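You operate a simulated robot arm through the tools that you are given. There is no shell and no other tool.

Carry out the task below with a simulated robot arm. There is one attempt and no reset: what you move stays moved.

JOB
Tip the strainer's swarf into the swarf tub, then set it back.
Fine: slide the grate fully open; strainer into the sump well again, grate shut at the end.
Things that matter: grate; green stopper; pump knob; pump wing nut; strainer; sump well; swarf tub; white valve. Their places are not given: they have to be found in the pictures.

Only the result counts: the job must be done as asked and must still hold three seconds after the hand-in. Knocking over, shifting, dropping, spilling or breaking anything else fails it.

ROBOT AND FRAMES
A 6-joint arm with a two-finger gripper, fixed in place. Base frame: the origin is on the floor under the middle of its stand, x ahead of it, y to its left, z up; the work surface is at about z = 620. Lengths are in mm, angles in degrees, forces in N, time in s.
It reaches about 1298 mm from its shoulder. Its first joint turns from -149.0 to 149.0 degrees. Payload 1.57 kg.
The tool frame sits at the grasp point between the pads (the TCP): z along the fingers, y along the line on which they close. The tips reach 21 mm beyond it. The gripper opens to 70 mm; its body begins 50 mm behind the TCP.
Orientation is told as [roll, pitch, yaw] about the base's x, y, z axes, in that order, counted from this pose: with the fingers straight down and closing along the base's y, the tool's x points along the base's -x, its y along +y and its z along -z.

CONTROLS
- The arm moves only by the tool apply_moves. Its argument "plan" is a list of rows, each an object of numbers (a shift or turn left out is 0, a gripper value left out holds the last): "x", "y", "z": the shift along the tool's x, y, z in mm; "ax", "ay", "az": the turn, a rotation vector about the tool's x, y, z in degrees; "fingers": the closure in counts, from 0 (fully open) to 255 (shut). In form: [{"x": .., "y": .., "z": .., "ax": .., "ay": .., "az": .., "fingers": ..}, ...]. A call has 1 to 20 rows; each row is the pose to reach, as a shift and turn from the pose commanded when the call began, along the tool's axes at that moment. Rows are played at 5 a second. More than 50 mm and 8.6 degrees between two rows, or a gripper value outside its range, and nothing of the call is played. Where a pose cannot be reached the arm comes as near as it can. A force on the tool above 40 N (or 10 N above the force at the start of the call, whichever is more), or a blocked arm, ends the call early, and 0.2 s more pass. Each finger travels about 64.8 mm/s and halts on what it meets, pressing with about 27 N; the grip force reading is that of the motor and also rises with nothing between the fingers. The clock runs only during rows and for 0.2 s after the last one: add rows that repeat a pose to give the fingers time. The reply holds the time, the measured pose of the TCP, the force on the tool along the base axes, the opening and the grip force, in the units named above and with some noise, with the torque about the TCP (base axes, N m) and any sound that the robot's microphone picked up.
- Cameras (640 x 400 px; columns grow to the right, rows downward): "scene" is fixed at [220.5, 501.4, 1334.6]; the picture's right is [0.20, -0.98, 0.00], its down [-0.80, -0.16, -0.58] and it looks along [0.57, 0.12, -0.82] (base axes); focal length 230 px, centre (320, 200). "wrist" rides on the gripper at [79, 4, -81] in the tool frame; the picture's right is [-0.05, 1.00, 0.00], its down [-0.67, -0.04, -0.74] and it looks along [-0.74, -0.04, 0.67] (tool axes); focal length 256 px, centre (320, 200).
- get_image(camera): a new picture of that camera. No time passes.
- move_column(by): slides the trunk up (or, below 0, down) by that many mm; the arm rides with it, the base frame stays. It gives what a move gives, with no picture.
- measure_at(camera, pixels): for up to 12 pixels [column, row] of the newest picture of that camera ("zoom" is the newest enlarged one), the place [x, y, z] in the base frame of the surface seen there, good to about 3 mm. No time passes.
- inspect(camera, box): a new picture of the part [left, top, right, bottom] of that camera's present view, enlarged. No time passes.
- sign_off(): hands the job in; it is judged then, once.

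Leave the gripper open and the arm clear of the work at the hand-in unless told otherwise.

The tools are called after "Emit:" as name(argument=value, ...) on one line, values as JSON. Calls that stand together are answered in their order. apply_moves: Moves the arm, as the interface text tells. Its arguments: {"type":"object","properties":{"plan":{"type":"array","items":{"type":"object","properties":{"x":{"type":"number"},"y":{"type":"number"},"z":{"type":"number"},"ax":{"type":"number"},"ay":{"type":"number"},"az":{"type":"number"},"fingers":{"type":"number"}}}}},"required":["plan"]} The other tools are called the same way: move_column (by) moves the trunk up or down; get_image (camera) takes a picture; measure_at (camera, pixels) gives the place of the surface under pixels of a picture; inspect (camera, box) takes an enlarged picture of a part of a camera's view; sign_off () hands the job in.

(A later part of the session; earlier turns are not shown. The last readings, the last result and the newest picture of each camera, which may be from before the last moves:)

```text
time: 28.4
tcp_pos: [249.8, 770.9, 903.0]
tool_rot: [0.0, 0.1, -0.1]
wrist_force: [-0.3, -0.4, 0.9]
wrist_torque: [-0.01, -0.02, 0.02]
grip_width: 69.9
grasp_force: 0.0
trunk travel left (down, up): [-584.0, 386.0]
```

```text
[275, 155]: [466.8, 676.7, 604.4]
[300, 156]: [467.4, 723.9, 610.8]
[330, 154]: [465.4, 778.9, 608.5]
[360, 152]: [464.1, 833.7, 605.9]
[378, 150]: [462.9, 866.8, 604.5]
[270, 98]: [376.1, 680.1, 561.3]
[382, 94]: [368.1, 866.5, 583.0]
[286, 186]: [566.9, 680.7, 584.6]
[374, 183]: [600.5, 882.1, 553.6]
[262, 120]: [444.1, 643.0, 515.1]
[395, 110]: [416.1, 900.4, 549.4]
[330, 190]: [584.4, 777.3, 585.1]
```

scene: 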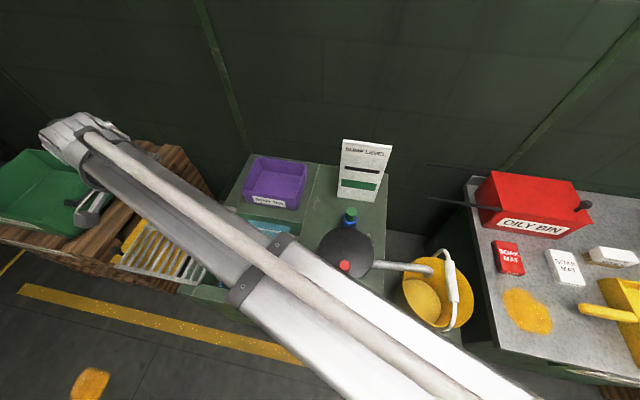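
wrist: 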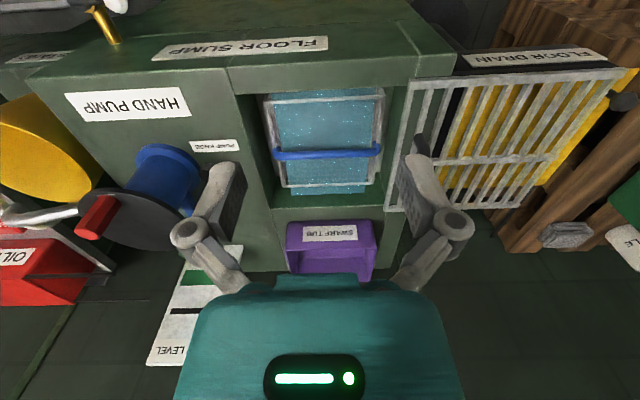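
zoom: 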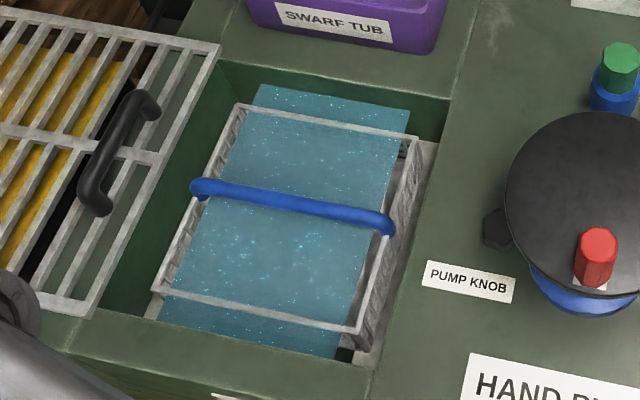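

The strainer's rim spans x 371–567, y 673–867 at z≈586; the bar is at x≈466, top z≈611. Before grasping I test in free space how the arm tilts (TCP z is locked to the trunk): tilt 40° about the tool's y axis here, in front of the bench.

Emit:
apply_moves(plan=[{"ay": -8}, {"ay": -16}, {"ay": -24}, {"ay": -32}, {"ay": -40}, {"ay": -40}])

Emit:
get_image(camera="scene")

```text
time: 29.8
tcp_pos: [249.6, 770.0, 946.3]
tool_rot: [0.0, -40.0, -0.1]
wrist_force: [0.1, -0.3, -0.7]
wrist_torque: [0.01, -0.01, 0.03]
grip_width: 69.8
grasp_force: 0.0
out of reach, approached as far as the arm can: row 2, 3, 4, 5, 6
trunk travel left (down, up): [-584.0, 386.0]
```

```text
taken
```

scene: 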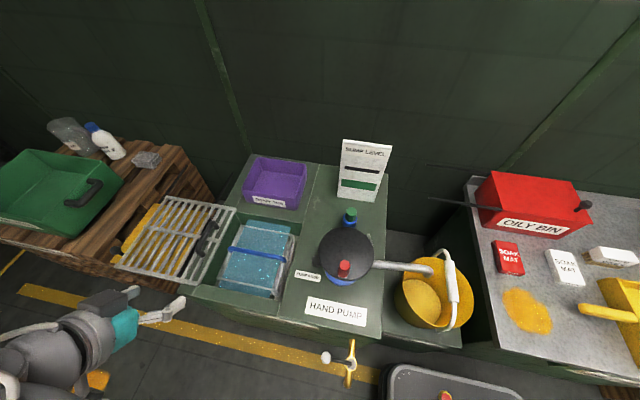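

Tilting works: orientation and x,y are met and TCP rises (pivot 185 mm above TCP). I continue the tilt test to 135° to see whether the wrist can do it.

Emit:
apply_moves(plan=[{"ay": -8}, {"ay": -16}, {"ay": -24}, {"ay": -32}, {"ay": -40}, {"ay": -48}, {"ay": -56}, {"ay": -64}, {"ay": -72}, {"ay": -80}, {"ay": -88}, {"ay": -95}, {"ay": -95}])

Emit:
get_image(camera="scene")

```text
time: 32.6
tcp_pos: [244.8, 771.4, 1220.8]
tool_rot: [180.0, -45.0, 180.1]
wrist_force: [-0.6, -0.3, -0.8]
wrist_torque: [-0.02, 0.02, 0.04]
grip_width: 69.9
grasp_force: 0.1
out of reach, approached as far as the arm can: row 1, 2, 3, 4, 5, 6, 7, 8, 9, 10, 11, 12, 13
trunk travel left (down, up): [-584.0, 386.0]
```

```text
taken
```

scene: 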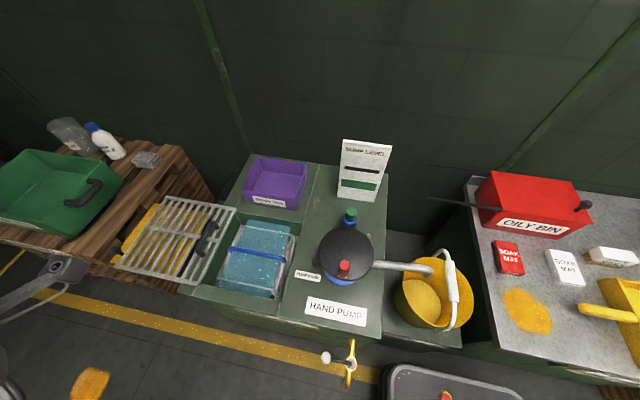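

The wrist can tilt to 135°. Now I return to upright.

Emit:
apply_moves(plan=[{"ay": 8}, {"ay": 16}, {"ay": 24}, {"ay": 32}, {"ay": 40}, {"ay": 48}, {"ay": 56}, {"ay": 64}, {"ay": 72}, {"ay": 80}, {"ay": 88}, {"ay": 96}, {"ay": 104}, {"ay": 112}, {"ay": 120}, {"ay": 128}, {"ay": 135}, {"ay": 135}])

```text
time: 36.4
tcp_pos: [252.3, 771.4, 903.3]
tool_rot: [0.0, 0.2, 0.0]
wrist_force: [0.1, -1.0, -0.2]
wrist_torque: [0.0, 0.01, -0.02]
grip_width: 70.0
grasp_force: 0.1
out of reach, approached as far as the arm can: row 1, 2, 3, 4, 5, 6, 7, 8, 9, 10, 11, 12, 13, 14, 15, 16, 17, 18
trunk travel left (down, up): [-584.0, 386.0]
```

Now I test the other wrist roll (camera on the upper side when tipping): yaw +167° in free space.

Emit:
apply_moves(plan=[{"az": -8.4}, {"az": -16.8}, {"az": -25.2}, {"az": -33.6}, {"az": -42}, {"az": -50.4}, {"az": -58.8}, {"az": -67.2}, {"az": -75.6}, {"az": -84}, {"az": -92.4}, {"az": -100.8}, {"az": -109.2}, {"az": -117.6}, {"az": -126}, {"az": -134.4}, {"az": -142.8}, {"az": -151.2}, {"az": -159.6}, {"az": -167}])

Emit:
get_image(camera="wrist")

```text
time: 40.6
tcp_pos: [250.5, 770.4, 902.1]
tool_rot: [0.0, -0.1, 167.1]
wrist_force: [0.6, 0.5, -0.5]
wrist_torque: [0.01, -0.03, -0.01]
grip_width: 69.9
grasp_force: 0.0
trunk travel left (down, up): [-584.0, 386.0]
```

```text
taken
```

wrist: 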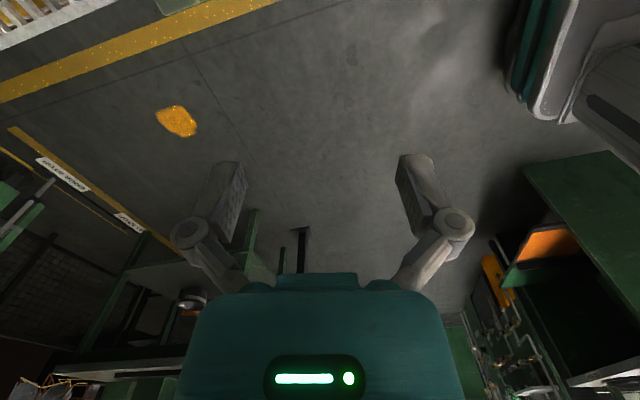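

Yaw 167° works. Now tilt +130° about tool y in this orientation (fingers toward the bench side, high and clear).

Emit:
apply_moves(plan=[{"ay": 8}, {"ay": 16}, {"ay": 24}, {"ay": 32}, {"ay": 40}, {"ay": 48}, {"ay": 56}, {"ay": 64}, {"ay": 72}, {"ay": 80}, {"ay": 88}, {"ay": 96}, {"ay": 104}, {"ay": 112}, {"ay": 120}, {"ay": 128}, {"ay": 135}, {"ay": 135}])

Emit:
get_image(camera="wrist")

Emit:
get_image(camera="scene")

```text
time: 44.4
tcp_pos: [250.0, 768.1, 1220.4]
tool_rot: [180.0, 45.0, -13.2]
wrist_force: [0.2, -0.5, -0.1]
wrist_torque: [-0.03, 0.0, 0.04]
grip_width: 70.0
grasp_force: 0.0
out of reach, approached as far as the arm can: row 2, 3, 4, 5, 6, 7, 8, 9, 10, 11, 12, 13, 14, 15, 16, 17, 18
trunk travel left (down, up): [-584.0, 386.0]
```

```text
taken
```

wrist: 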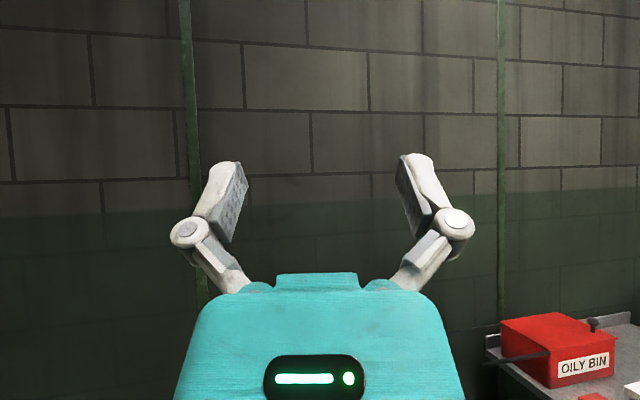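

```text
taken
```

scene: 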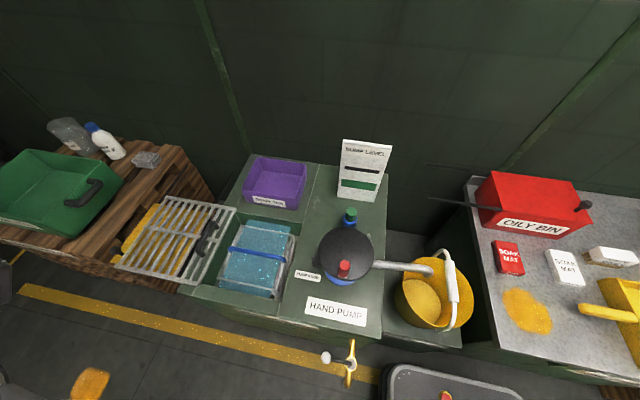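

That works too. I return upright, then yaw back to +90° for grasping the bar (fingers closing along x).

Emit:
apply_moves(plan=[{"ay": -8}, {"ay": -16}, {"ay": -24}, {"ay": -32}, {"ay": -40}, {"ay": -48}, {"ay": -56}, {"ay": -64}, {"ay": -72}, {"ay": -80}, {"ay": -88}, {"ay": -96}, {"ay": -104}, {"ay": -112}, {"ay": -120}, {"ay": -128}, {"ay": -135}, {"ay": -135}])

Emit:
apply_moves(plan=[{"az": 8}, {"az": 16}, {"az": 24}, {"az": 32}, {"az": 40}, {"az": 48}, {"az": 56}, {"az": 64}, {"az": 72}, {"az": 77}, {"az": 77}])

```text
time: 48.2
tcp_pos: [249.2, 772.1, 902.7]
tool_rot: [-0.1, -0.2, 166.9]
wrist_force: [0.3, 0.7, 0.9]
wrist_torque: [0.04, 0.02, 0.0]
grip_width: 70.1
grasp_force: 0.0
out of reach, approached as far as the arm can: row 1, 2, 3, 4, 5, 6, 7, 8, 9, 10, 11, 12, 13, 14, 15, 16, 17, 18
trunk travel left (down, up): [-584.0, 386.0]
```

```text
time: 50.6
tcp_pos: [250.8, 771.9, 902.1]
tool_rot: [0.1, 0.0, 89.7]
wrist_force: [-0.2, -0.1, 0.3]
wrist_torque: [0.0, -0.04, 0.01]
grip_width: 69.9
grasp_force: 0.1
trunk travel left (down, up): [-584.0, 386.0]
```

Yaw is 89.7°. Tool x is now −y, tool y is −x. I move to above the bar centre (466, 770).

Emit:
apply_moves(plan=[{"y": -40, "az": -0.3}, {"y": -80, "az": -0.3}, {"y": -120, "az": -0.3}, {"y": -160, "az": -0.3}, {"y": -195, "az": -0.3}, {"y": -215, "x": 1, "az": -0.3}, {"y": -215, "x": 1, "az": -0.3}])

Emit:
get_image(camera="wrist")

Emit:
get_image(camera="scene")

```text
time: 52.2
tcp_pos: [465.4, 769.6, 903.8]
tool_rot: [0.1, 0.0, 90.3]
wrist_force: [-0.2, 1.1, 0.3]
wrist_torque: [-0.01, 0.01, -0.02]
grip_width: 69.7
grasp_force: 0.0
trunk travel left (down, up): [-584.0, 386.0]
```

```text
taken
```

wrist: 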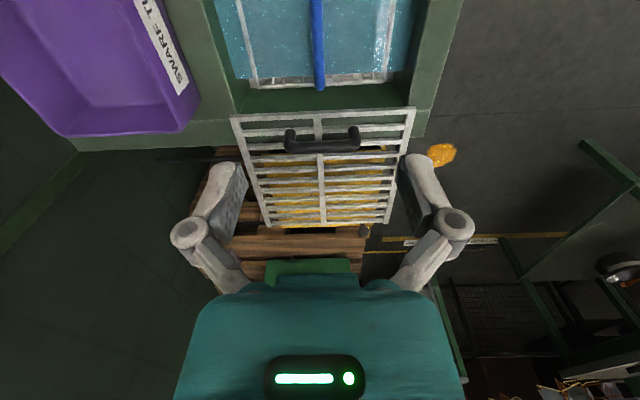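

```text
taken
```

scene: 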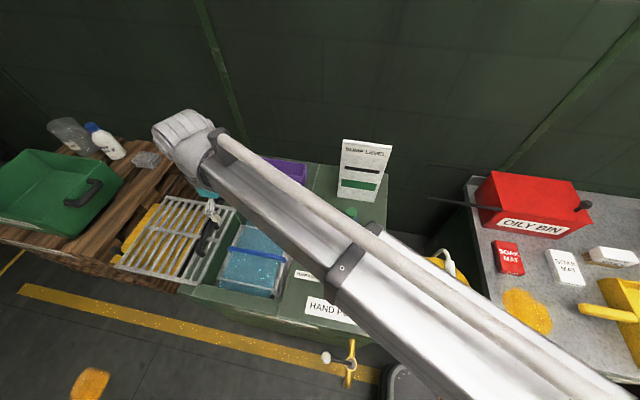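

The bar lines up with the gripper centre (col ≈318). I lower the trunk 150 mm and check the forearm's clearance to the pump disc.

Emit:
move_column(by=-130)

Emit:
get_image(camera="scene")

Emit:
inspect(camera="scene", box=[200, 150, 410, 340])

Emit:
get_image(camera="wrist")

```text
time: 53.8
tcp_pos: [465.2, 770.2, 773.3]
tool_rot: [0.1, 0.0, 90.3]
wrist_force: [1.0, 0.7, 1.4]
wrist_torque: [0.0, 0.02, 0.0]
grip_width: 70.4
grasp_force: 0.0
trunk travel left (down, up): [-454.0, 516.0]
```

```text
taken
```

scene: 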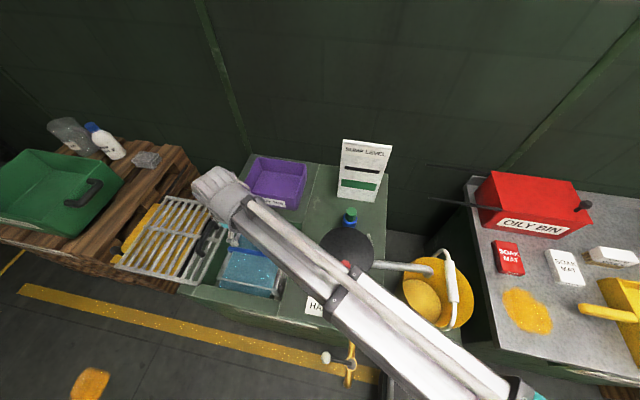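

```text
2.11 times, centred on (305, 245) of scene
```

zoom: 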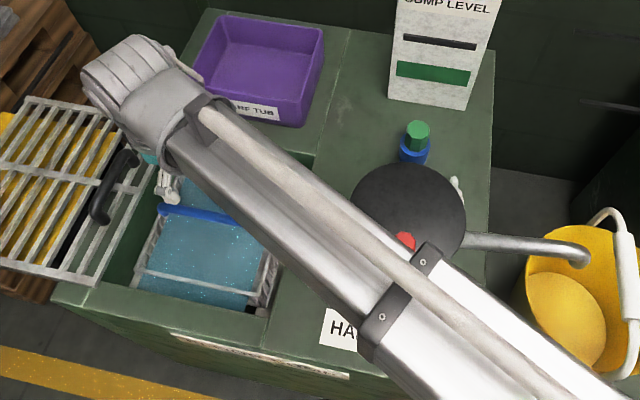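

```text
taken
```

wrist: 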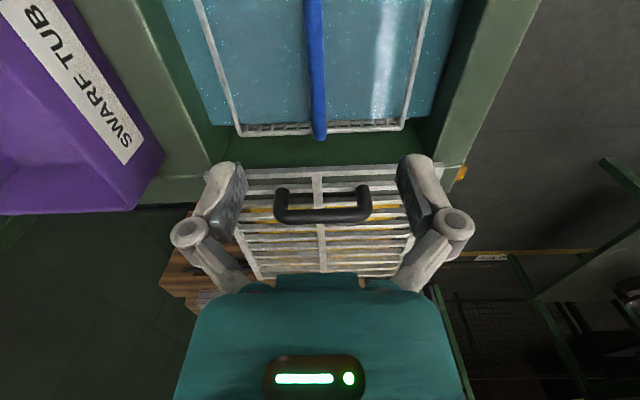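

I measure the forearm's right edge and bracket here.

Emit:
measure_at(camera="zoom", pixels=[[330, 190], [360, 215], [385, 238], [428, 248], [436, 262], [410, 262], [448, 275], [470, 285], [300, 165], [375, 340], [390, 330], [420, 375]])

```text
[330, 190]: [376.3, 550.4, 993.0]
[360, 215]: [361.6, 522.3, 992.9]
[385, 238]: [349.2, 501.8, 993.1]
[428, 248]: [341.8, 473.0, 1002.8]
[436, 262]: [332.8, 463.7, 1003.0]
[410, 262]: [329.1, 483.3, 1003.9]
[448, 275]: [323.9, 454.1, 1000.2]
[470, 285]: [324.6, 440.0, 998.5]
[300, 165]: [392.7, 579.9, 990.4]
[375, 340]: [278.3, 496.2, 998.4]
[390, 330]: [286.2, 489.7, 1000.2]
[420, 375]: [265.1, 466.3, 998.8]
```

By these numbers the thin forearm part passes ~15 mm left of the pump disc. I lower another 105 mm (forearm underside still above the disc) and re-check.

Emit:
move_column(by=-105)

Emit:
inspect(camera="scene", box=[230, 170, 390, 320])

Emit:
get_image(camera="wrist")

```text
time: 55.1
tcp_pos: [467.2, 769.8, 668.0]
tool_rot: [0.2, 0.1, 90.2]
wrist_force: [-0.5, -1.1, -0.4]
wrist_torque: [-0.03, 0.02, 0.02]
grip_width: 69.8
grasp_force: 0.1
trunk travel left (down, up): [-349.0, 621.0]
```

```text
2.67 times, centred on (310, 245) of scene
```

zoom: 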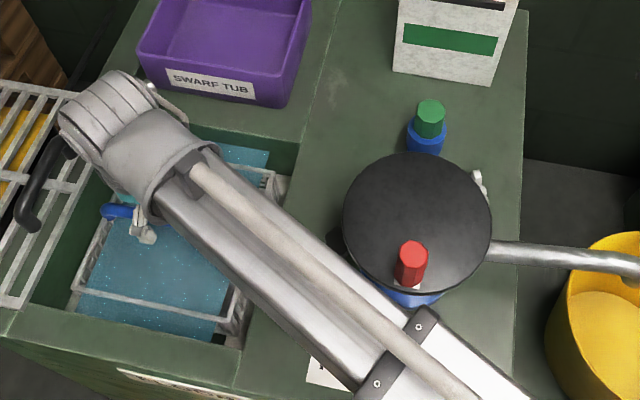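

```text
taken
```

wrist: 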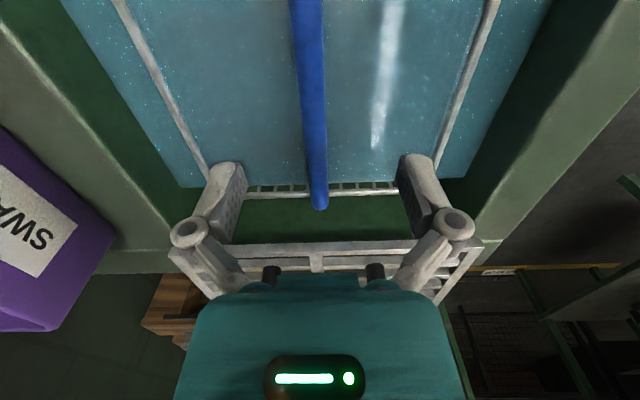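

The disc's left edge is visible beside the forearm. I measure both edges directly.

Emit:
measure_at(camera="zoom", pixels=[[346, 262], [362, 278], [385, 292], [300, 225], [345, 240], [346, 210], [352, 270], [330, 250], [410, 310], [270, 200]])

```text
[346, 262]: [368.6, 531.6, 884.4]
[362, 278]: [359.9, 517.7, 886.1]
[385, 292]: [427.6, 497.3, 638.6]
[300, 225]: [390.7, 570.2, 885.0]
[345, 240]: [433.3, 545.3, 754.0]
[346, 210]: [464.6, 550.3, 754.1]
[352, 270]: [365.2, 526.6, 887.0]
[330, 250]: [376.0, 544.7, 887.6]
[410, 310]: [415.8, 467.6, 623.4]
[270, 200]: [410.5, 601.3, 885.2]
```

Gap forearm–disc is about 16–20 mm. I lower 40 mm, then check the bar between the fingers.

Emit:
move_column(by=-40)

Emit:
get_image(camera="wrist")

Emit:
inspect(camera="scene", box=[230, 170, 390, 320])

```text
time: 56.0
tcp_pos: [465.3, 771.3, 628.0]
tool_rot: [0.1, 0.0, 90.2]
wrist_force: [0.2, 0.4, 0.8]
wrist_torque: [0.01, -0.02, 0.03]
grip_width: 70.0
grasp_force: 0.1
trunk travel left (down, up): [-309.0, 661.0]
```

```text
taken
```

wrist: 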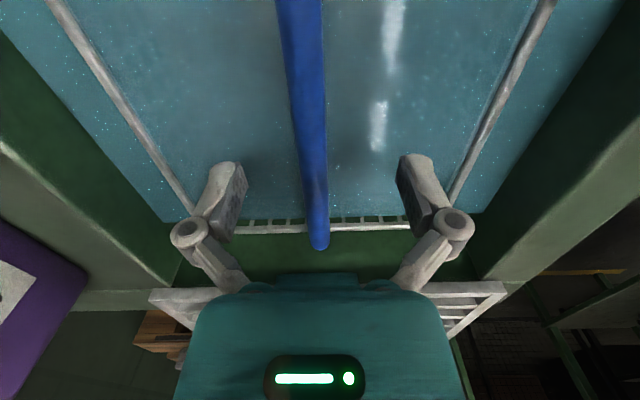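

```text
2.67 times, centred on (310, 245) of scene
```

zoom: 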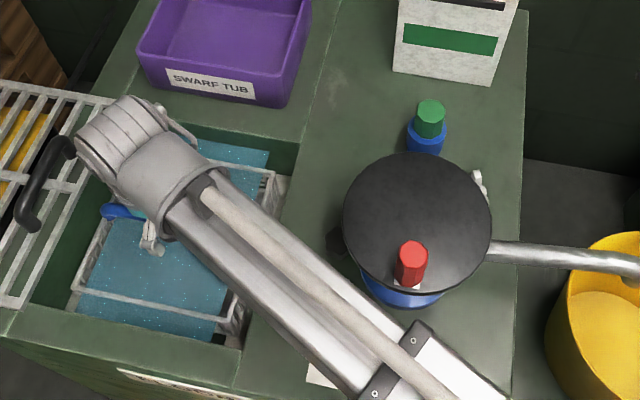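

Visible gap remains. The bar is centred between the pads. I lower the last 23 mm to TCP z≈605.

Emit:
move_column(by=-23)

Emit:
get_image(camera="wrist")

Emit:
inspect(camera="scene", box=[230, 170, 390, 320])

```text
time: 56.7
tcp_pos: [465.7, 769.5, 603.7]
tool_rot: [0.0, 0.0, 90.1]
wrist_force: [0.1, 0.2, -0.3]
wrist_torque: [0.02, 0.03, 0.02]
grip_width: 70.1
grasp_force: 0.0
trunk travel left (down, up): [-286.0, 684.0]
```

```text
taken
```

wrist: 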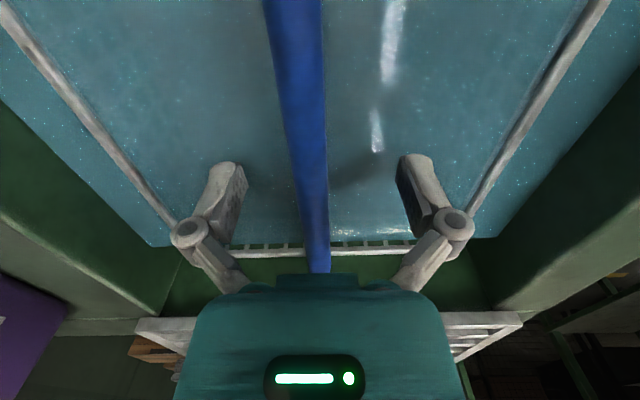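

```text
2.67 times, centred on (310, 245) of scene
```

zoom: 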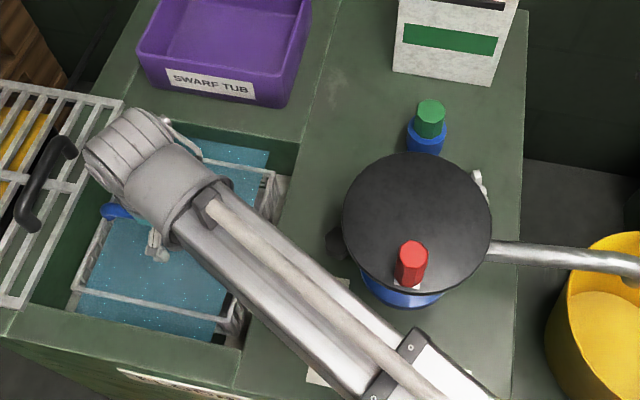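

The bar sits ~3 mm off-centre; I shift 2 mm along −tool y and close the fingers on it.

Emit:
apply_moves(plan=[{"y": -2, "fingers": 0}, {"y": -2, "fingers": 255}, {"y": -2, "fingers": 255}, {"y": -2, "fingers": 255}, {"y": -2, "fingers": 255}, {"y": -2, "fingers": 255}])

Emit:
get_image(camera="wrist")

```text
time: 58.1
tcp_pos: [467.4, 769.6, 606.4]
tool_rot: [0.2, 0.0, 90.3]
wrist_force: [3.2, -0.2, 5.5]
wrist_torque: [0.08, -0.02, -0.01]
grip_width: 14.9
grasp_force: 27.2
trunk travel left (down, up): [-286.0, 684.0]
```

```text
taken
```

wrist: 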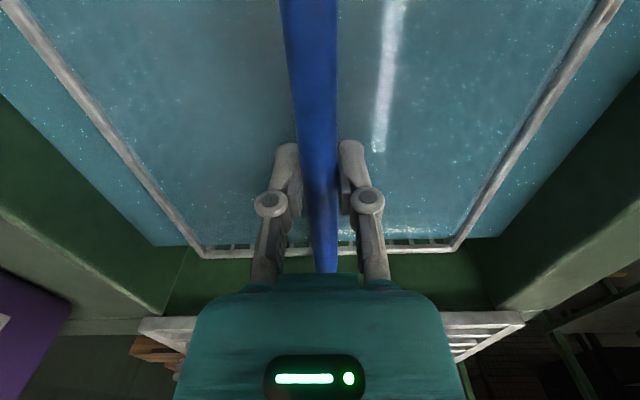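

Gripped the bar (width 14.9). I lift slowly 40 mm and read the weight.

Emit:
move_column(by=40)

Emit:
get_image(camera="wrist")

Emit:
inspect(camera="scene", box=[200, 170, 360, 320])

```text
time: 58.9
tcp_pos: [467.3, 769.6, 644.7]
tool_rot: [0.1, 0.0, 90.2]
wrist_force: [1.5, -0.6, -3.1]
wrist_torque: [-0.02, -0.02, 0.01]
grip_width: 14.7
grasp_force: 26.8
trunk travel left (down, up): [-326.0, 644.0]
```

```text
taken
```

wrist: 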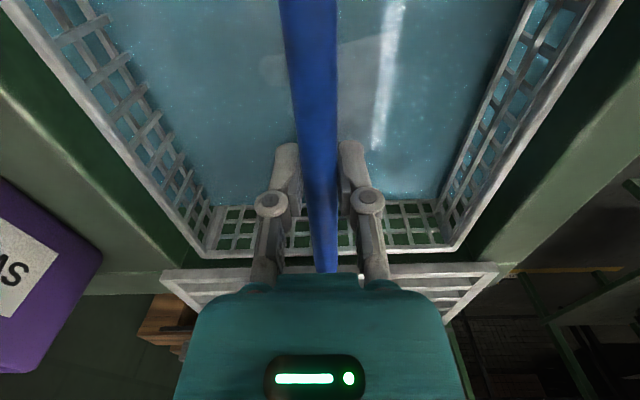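

```text
2.67 times, centred on (280, 245) of scene
```

zoom: 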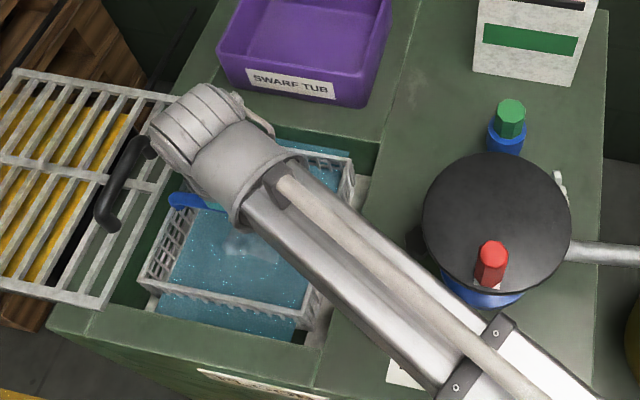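

It lifts, ~3 N. I lift further 110 mm over the well to see its depth and contents.

Emit:
move_column(by=110)

Emit:
get_image(camera="wrist")

Emit:
inspect(camera="scene", box=[180, 150, 360, 320])

```text
time: 60.3
tcp_pos: [467.8, 770.0, 754.3]
tool_rot: [0.1, 0.0, 90.2]
wrist_force: [-0.7, -0.1, -3.6]
wrist_torque: [-0.01, 0.0, 0.04]
grip_width: 14.6
grasp_force: 27.0
trunk travel left (down, up): [-436.0, 534.0]
```

```text
taken
```

wrist: 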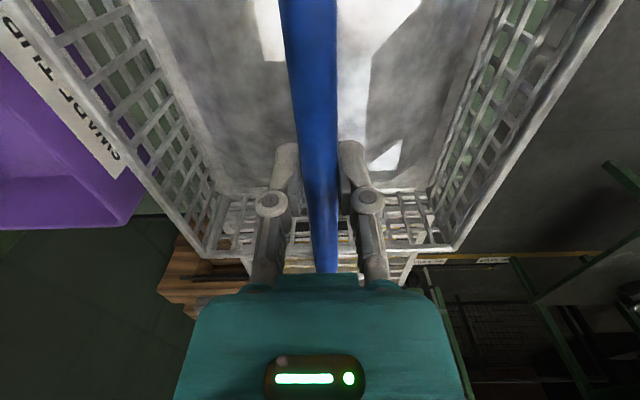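

```text
2.35 times, centred on (270, 235) of scene
```

zoom: 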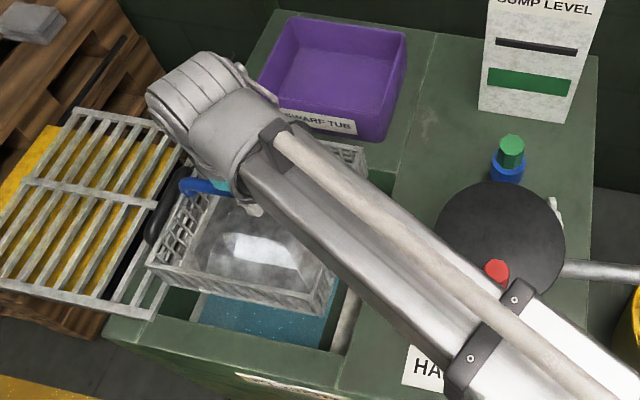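

The basket is out. I zoom into its inside to find the swarf.

Emit:
inspect(camera="wrist", box=[170, 0, 490, 200])

Emit:
inspect(camera="scene", box=[210, 220, 290, 290])

```text
2.00 times, centred on (330, 100) of wrist
```

zoom: 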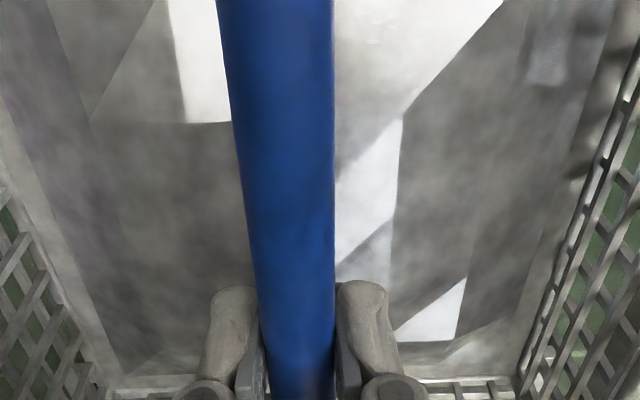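

```text
5.71 times, centred on (250, 255) of scene
```

zoom: 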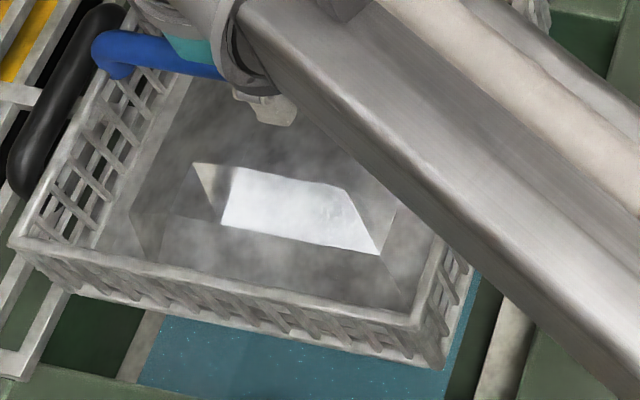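

The swarf is a grey faceted heap filling the bottom. I measure the basket floor/heap and outer bottom.

Emit:
measure_at(camera="zoom", pixels=[[300, 210], [150, 230], [200, 250], [160, 280], [15, 245], [40, 265], [250, 320], [410, 335], [440, 360], [430, 320], [250, 280], [380, 280]])

Emit:
measure_at(camera="wrist", pixels=[[250, 30], [370, 80], [250, 120], [400, 120], [380, 155], [300, 230], [235, 235], [430, 60], [200, 60], [220, 180], [430, 190], [460, 100]])

```text
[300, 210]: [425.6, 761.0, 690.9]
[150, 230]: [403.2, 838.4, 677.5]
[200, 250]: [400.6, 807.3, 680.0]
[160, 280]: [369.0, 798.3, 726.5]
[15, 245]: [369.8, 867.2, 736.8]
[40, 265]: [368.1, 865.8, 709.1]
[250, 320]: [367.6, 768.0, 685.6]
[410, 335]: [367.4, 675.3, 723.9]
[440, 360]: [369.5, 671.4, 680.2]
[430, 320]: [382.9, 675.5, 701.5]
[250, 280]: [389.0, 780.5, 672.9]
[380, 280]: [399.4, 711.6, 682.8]
```

```text
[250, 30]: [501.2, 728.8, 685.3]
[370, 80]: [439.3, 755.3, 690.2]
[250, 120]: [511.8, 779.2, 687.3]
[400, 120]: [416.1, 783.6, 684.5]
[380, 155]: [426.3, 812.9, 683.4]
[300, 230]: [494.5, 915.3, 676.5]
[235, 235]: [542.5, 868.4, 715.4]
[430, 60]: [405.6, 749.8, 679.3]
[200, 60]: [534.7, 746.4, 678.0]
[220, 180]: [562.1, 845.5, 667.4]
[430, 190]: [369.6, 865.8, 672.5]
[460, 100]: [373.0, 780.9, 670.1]
```

Basket: rim z≈737 with TCP at 754, floor ≈670, so ~70 mm deep. Now I measure the tub's rim and floor closely.

Emit:
inspect(camera="scene", box=[235, 145, 315, 215])

```text
5.71 times, centred on (275, 180) of scene
```

zoom: 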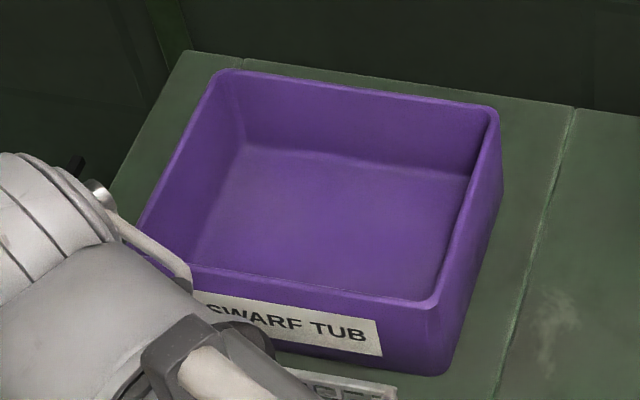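

Emit:
measure_at(camera="zoom", pixels=[[230, 72], [490, 110], [150, 225], [435, 303], [190, 265], [300, 285], [360, 92], [465, 210], [190, 145], [340, 220], [250, 150], [470, 178]])

```text
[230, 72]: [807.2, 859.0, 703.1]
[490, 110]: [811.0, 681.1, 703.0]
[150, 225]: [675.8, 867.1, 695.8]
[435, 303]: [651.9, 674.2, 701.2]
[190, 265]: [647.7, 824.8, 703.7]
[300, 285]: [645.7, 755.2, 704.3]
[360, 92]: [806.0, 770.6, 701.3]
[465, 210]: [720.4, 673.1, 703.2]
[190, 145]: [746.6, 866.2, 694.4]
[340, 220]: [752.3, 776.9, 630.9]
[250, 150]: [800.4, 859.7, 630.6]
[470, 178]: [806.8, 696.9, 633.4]
```

Tub: x 646–810, y 673–867, rim z≈703, floor ≈631. Plan: raise, yaw to 147° so the fingers will point along (0.84, −0.54) when tipped, tip about the closing axis over the tub. First raise the trunk 92 mm over the well.

Emit:
move_column(by=92)

Emit:
get_image(camera="wrist")

```text
time: 61.6
tcp_pos: [467.9, 770.5, 847.1]
tool_rot: [0.1, -0.1, 90.2]
wrist_force: [0.3, 0.3, -2.6]
wrist_torque: [0.01, 0.01, 0.0]
grip_width: 14.7
grasp_force: 27.0
trunk travel left (down, up): [-528.0, 442.0]
```

```text
taken
```

wrist: 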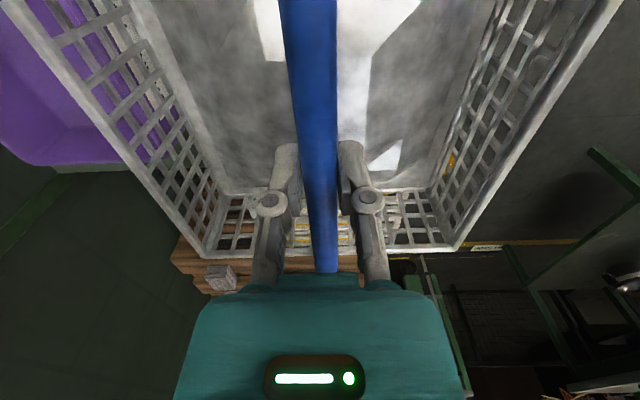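

Weight steady ~3 N, grip solid. I yaw +57° here (to 147°) above the well, all below is lower than the basket.

Emit:
apply_moves(plan=[{"az": -7}, {"az": -14}, {"az": -21}, {"az": -28}, {"az": -35}, {"az": -42}, {"az": -49}, {"az": -56.8}, {"az": -56.8}])

Emit:
get_image(camera="scene")

```text
time: 63.6
tcp_pos: [467.4, 769.4, 848.1]
tool_rot: [0.0, -0.1, 147.1]
wrist_force: [-0.4, 0.3, -2.4]
wrist_torque: [0.01, 0.04, -0.03]
grip_width: 14.7
grasp_force: 26.8
trunk travel left (down, up): [-528.0, 442.0]
```

```text
taken
```

scene: 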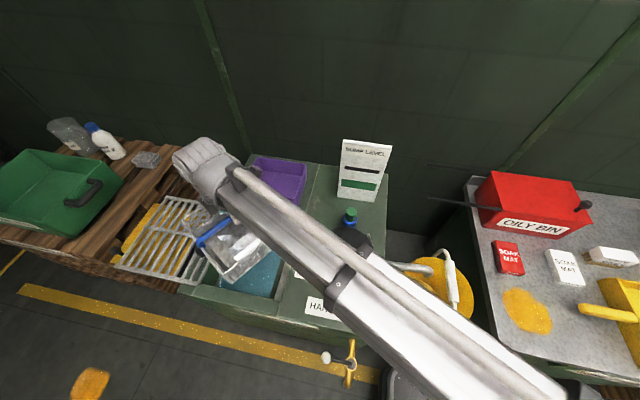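

Now I carry the basket over the tub to (728, 770): in tool axes +218 x, −142 y, slowly.

Emit:
apply_moves(plan=[{"x": 11, "y": -7}, {"x": 30, "y": -20}, {"x": 55, "y": -36}, {"x": 82, "y": -53}, {"x": 109, "y": -71}, {"x": 136, "y": -89}, {"x": 163, "y": -106}, {"x": 188, "y": -123}, {"x": 207, "y": -135}, {"x": 218, "y": -142}, {"x": 218, "y": -142}])

Emit:
get_image(camera="scene")

Emit:
get_image(camera="wrist")

```text
time: 66.0
tcp_pos: [726.4, 771.1, 846.5]
tool_rot: [0.1, 0.0, 147.0]
wrist_force: [-0.1, 0.2, -3.3]
wrist_torque: [0.03, 0.0, -0.02]
grip_width: 14.8
grasp_force: 26.7
trunk travel left (down, up): [-528.0, 442.0]
```

```text
taken
```

scene: 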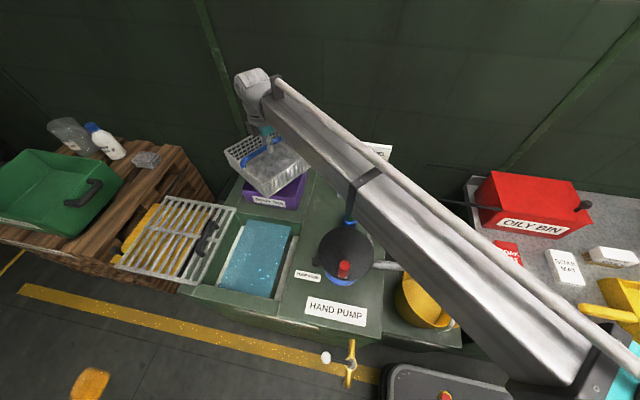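

```text
taken
```

wrist: 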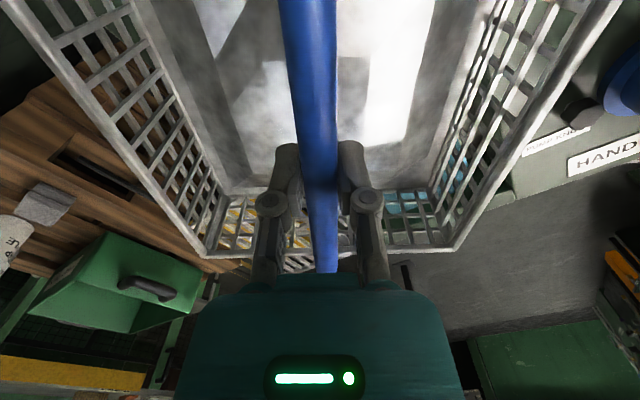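

The basket is over the tub. I tip slowly to 48° first and check the hold and contents.

Emit:
apply_moves(plan=[{"x": 2, "ay": 6}, {"x": 4, "ay": 12}, {"x": 6, "ay": 18}, {"x": 8, "ay": 24}, {"x": 10, "ay": 30}, {"x": 12, "ay": 36}, {"x": 14, "ay": 42}, {"x": 16, "ay": 48}, {"x": 16, "ay": 48}])

Emit:
get_image(camera="wrist")

Emit:
inspect(camera="scene", box=[200, 80, 340, 220])

```text
time: 68.0
tcp_pos: [741.4, 762.3, 908.5]
tool_rot: [0.1, 48.0, 147.1]
wrist_force: [-0.3, -0.4, -2.2]
wrist_torque: [0.07, 0.08, 0.0]
grip_width: 15.0
grasp_force: 26.4
out of reach, approached as far as the arm can: row 2, 3, 4, 5, 6, 7, 8, 9
trunk travel left (down, up): [-528.0, 442.0]
```

```text
taken
```

wrist: 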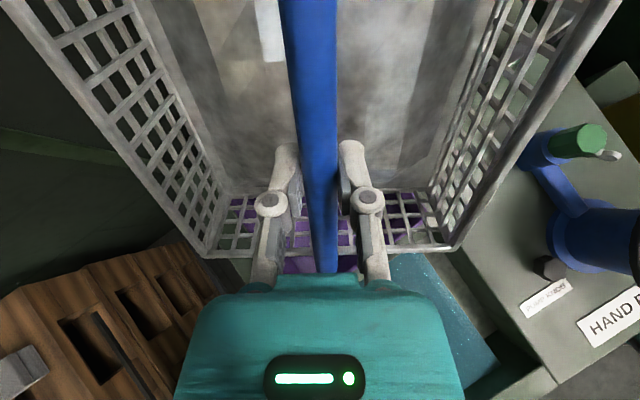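

```text
2.86 times, centred on (270, 150) of scene
```

zoom: 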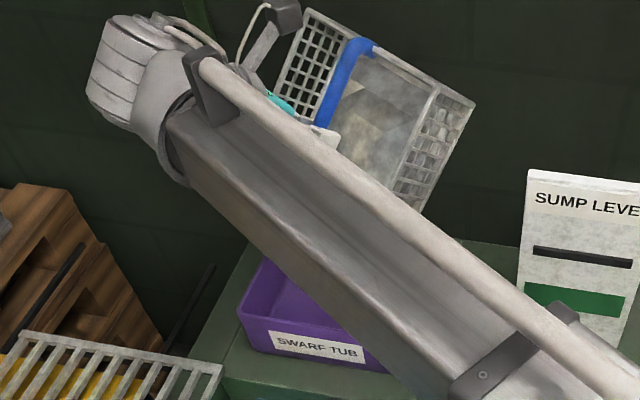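

The hold is firm (basket unchanged relative to the fingers), heap still inside. I tip on to 64°.

Emit:
apply_moves(plan=[{"ay": 5}, {"ay": 10}, {"ay": 16}, {"ay": 16}])

Emit:
get_image(camera="wrist")

Emit:
inspect(camera="scene", box=[200, 80, 340, 220])

```text
time: 69.0
tcp_pos: [741.6, 761.1, 951.8]
tool_rot: [0.1, 63.9, 147.0]
wrist_force: [-0.4, 1.2, -2.2]
wrist_torque: [0.1, 0.14, -0.01]
grip_width: 14.9
grasp_force: 26.7
out of reach, approached as far as the arm can: row 1, 2, 3, 4
trunk travel left (down, up): [-528.0, 442.0]
```

```text
taken
```

wrist: 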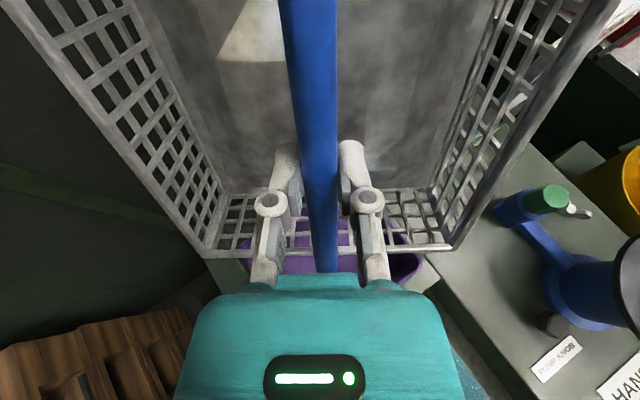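

```text
2.86 times, centred on (270, 150) of scene
```

zoom: 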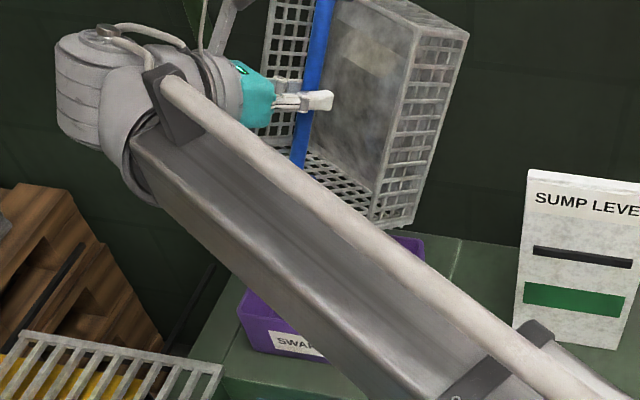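

The heap is still stuck on the floor of the basket at 64°. I lower the trunk 95 mm so the edge is nearer the tub, then tip further.

Emit:
move_column(by=-95)

Emit:
inspect(camera="scene", box=[200, 100, 340, 240])

Emit:
get_image(camera="wrist")

```text
time: 70.3
tcp_pos: [742.4, 763.0, 855.9]
tool_rot: [0.1, 63.9, 147.1]
wrist_force: [-0.3, 0.0, -2.8]
wrist_torque: [0.07, 0.18, 0.01]
grip_width: 14.7
grasp_force: 26.5
trunk travel left (down, up): [-433.0, 537.0]
```

```text
2.86 times, centred on (270, 170) of scene
```

zoom: 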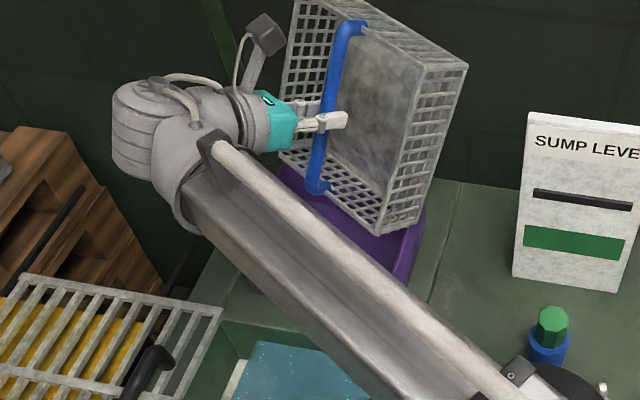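

```text
taken
```

wrist: 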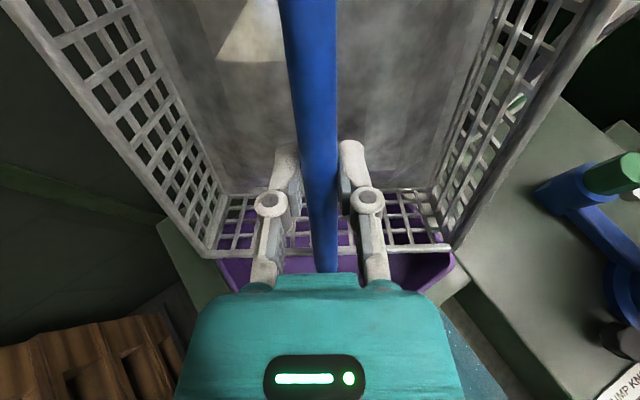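

Lower basket corner is just above the tub. I tip on from 64° to 90° while drawing back 39 mm so the low edge stays over the tub middle.

Emit:
apply_moves(plan=[{"ay": 5, "x": -3, "z": -7}, {"ay": 10, "x": -7, "z": -14}, {"ay": 15, "x": -10, "z": -21}, {"ay": 20, "x": -14, "z": -28}, {"ay": 26, "x": -17, "z": -35}, {"ay": 26, "x": -17, "z": -35}])

Emit:
get_image(camera="wrist")

Emit:
inspect(camera="scene", box=[200, 100, 340, 240])

```text
time: 71.7
tcp_pos: [709.1, 782.0, 937.4]
tool_rot: [24.7, 90.0, 171.7]
wrist_force: [0.0, -0.5, -2.5]
wrist_torque: [0.1, 0.14, -0.02]
grip_width: 14.9
grasp_force: 27.2
out of reach, approached as far as the arm can: row 1, 2, 3, 4, 5, 6
trunk travel left (down, up): [-433.0, 537.0]
```

```text
taken
```

wrist: 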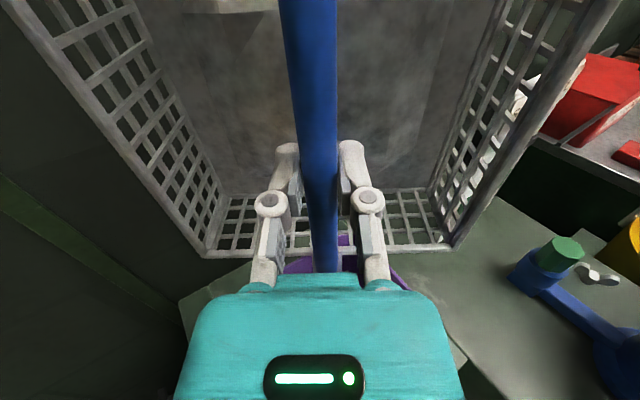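

```text
2.86 times, centred on (270, 170) of scene
```

zoom: 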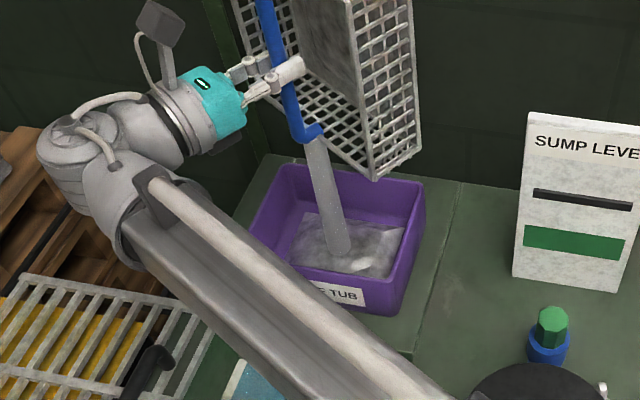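

Swarf is now pouring as a stream from the low lip into the middle of the tub. I hold still for 2 s and look again.

Emit:
apply_moves(plan=[{"ay": 0}, {"ay": 0}, {"ay": 0}, {"ay": 0}, {"ay": 0}, {"ay": 0}, {"ay": 0}, {"ay": 0}, {"ay": 0}, {"ay": 0}])

Emit:
get_image(camera="wrist")

Emit:
inspect(camera="scene", box=[200, 100, 340, 240])

```text
time: 73.9
tcp_pos: [709.9, 783.0, 937.2]
tool_rot: [13.6, 89.9, 160.8]
wrist_force: [-0.4, 0.3, -2.7]
wrist_torque: [0.09, 0.16, -0.03]
grip_width: 14.9
grasp_force: 27.2
trunk travel left (down, up): [-433.0, 537.0]
```

```text
taken
```

wrist: 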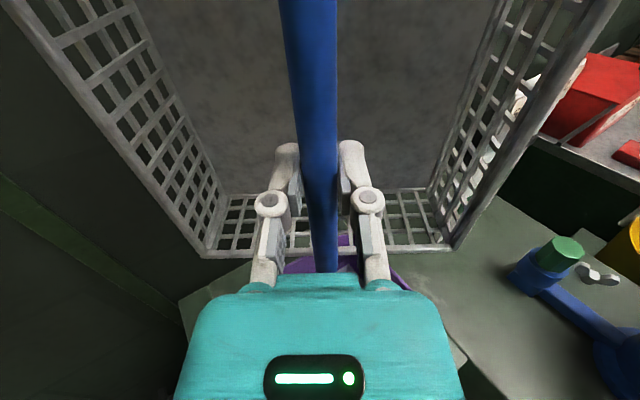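

```text
2.86 times, centred on (270, 170) of scene
```

zoom: 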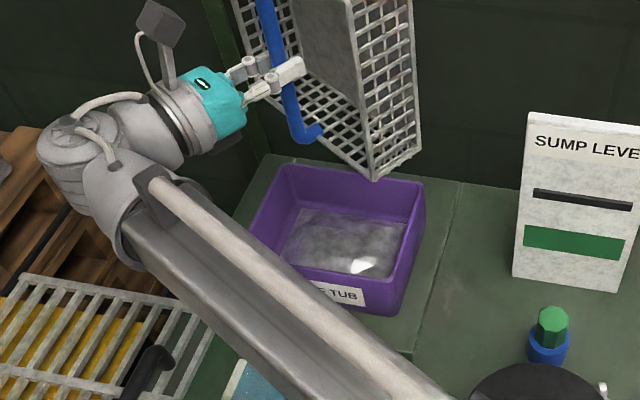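

The stream has ended; a heap lies in the tub and the basket floor looks plain. To be sure it is empty I lower 60 mm and tip on to ~116°, drawing back 29 mm.

Emit:
move_column(by=-60)

Emit:
apply_moves(plan=[{"ay": 5, "z": -6}, {"ay": 10, "z": -12}, {"ay": 15, "z": -18}, {"ay": 20, "z": -24}, {"ay": 26, "z": -30}, {"ay": 26, "z": -30}, {"ay": 26, "z": -30}])

Emit:
get_image(camera="wrist")

Emit:
inspect(camera="scene", box=[200, 100, 340, 240])

```text
time: 74.9
tcp_pos: [707.9, 782.5, 876.2]
tool_rot: [13.1, 89.9, 160.2]
wrist_force: [0.8, 0.1, -2.8]
wrist_torque: [0.08, 0.14, 0.03]
grip_width: 14.5
grasp_force: 27.2
trunk travel left (down, up): [-373.0, 597.0]
```

```text
time: 76.5
tcp_pos: [682.9, 799.5, 958.2]
tool_rot: [179.9, 64.2, -33.1]
wrist_force: [-0.5, -1.0, -3.2]
wrist_torque: [0.08, 0.18, -0.01]
grip_width: 14.6
grasp_force: 27.1
out of reach, approached as far as the arm can: row 1, 2, 3, 4, 5, 6, 7
trunk travel left (down, up): [-373.0, 597.0]
```

```text
taken
```

wrist: 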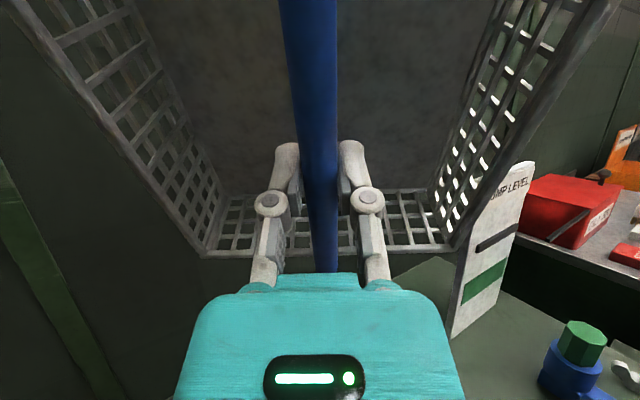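

```text
2.86 times, centred on (270, 170) of scene
```

zoom: 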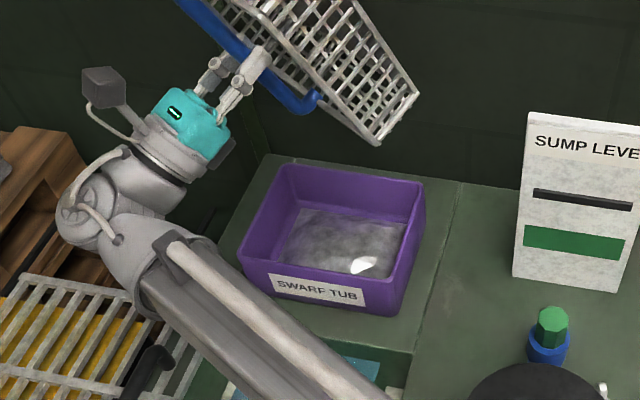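

No more pours. I check the basket floor depth from the wrist camera to confirm it is empty.

Emit:
measure_at(camera="wrist", pixels=[[230, 100], [400, 100], [250, 40], [370, 60], [240, 150], [400, 150], [300, 180], [225, 60]])

Emit:
inspect(camera="wrist", box=[170, 0, 490, 200])

Emit:
inspect(camera="scene", box=[235, 140, 315, 215])

```text
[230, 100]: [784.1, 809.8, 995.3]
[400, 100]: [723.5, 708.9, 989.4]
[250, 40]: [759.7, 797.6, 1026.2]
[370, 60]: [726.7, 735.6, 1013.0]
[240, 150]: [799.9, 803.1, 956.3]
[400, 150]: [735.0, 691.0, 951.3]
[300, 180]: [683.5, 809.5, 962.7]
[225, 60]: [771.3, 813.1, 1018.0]
```

```text
2.00 times, centred on (330, 100) of wrist
```

zoom: 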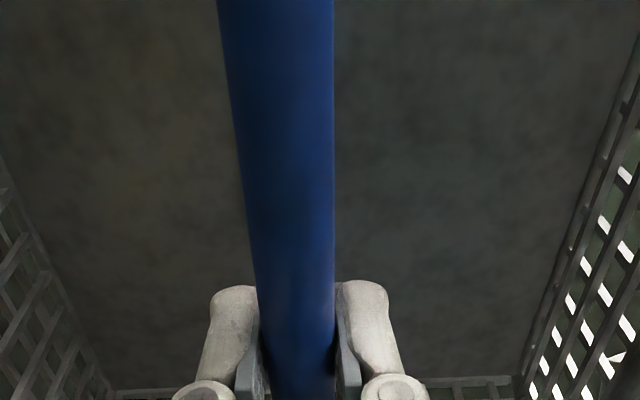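

```text
5.33 times, centred on (275, 178) of scene
```

zoom: 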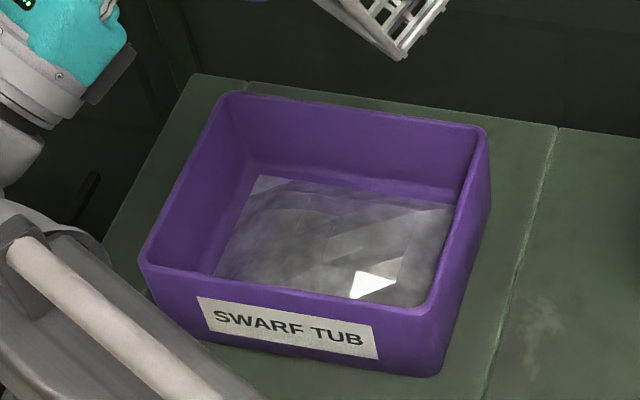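

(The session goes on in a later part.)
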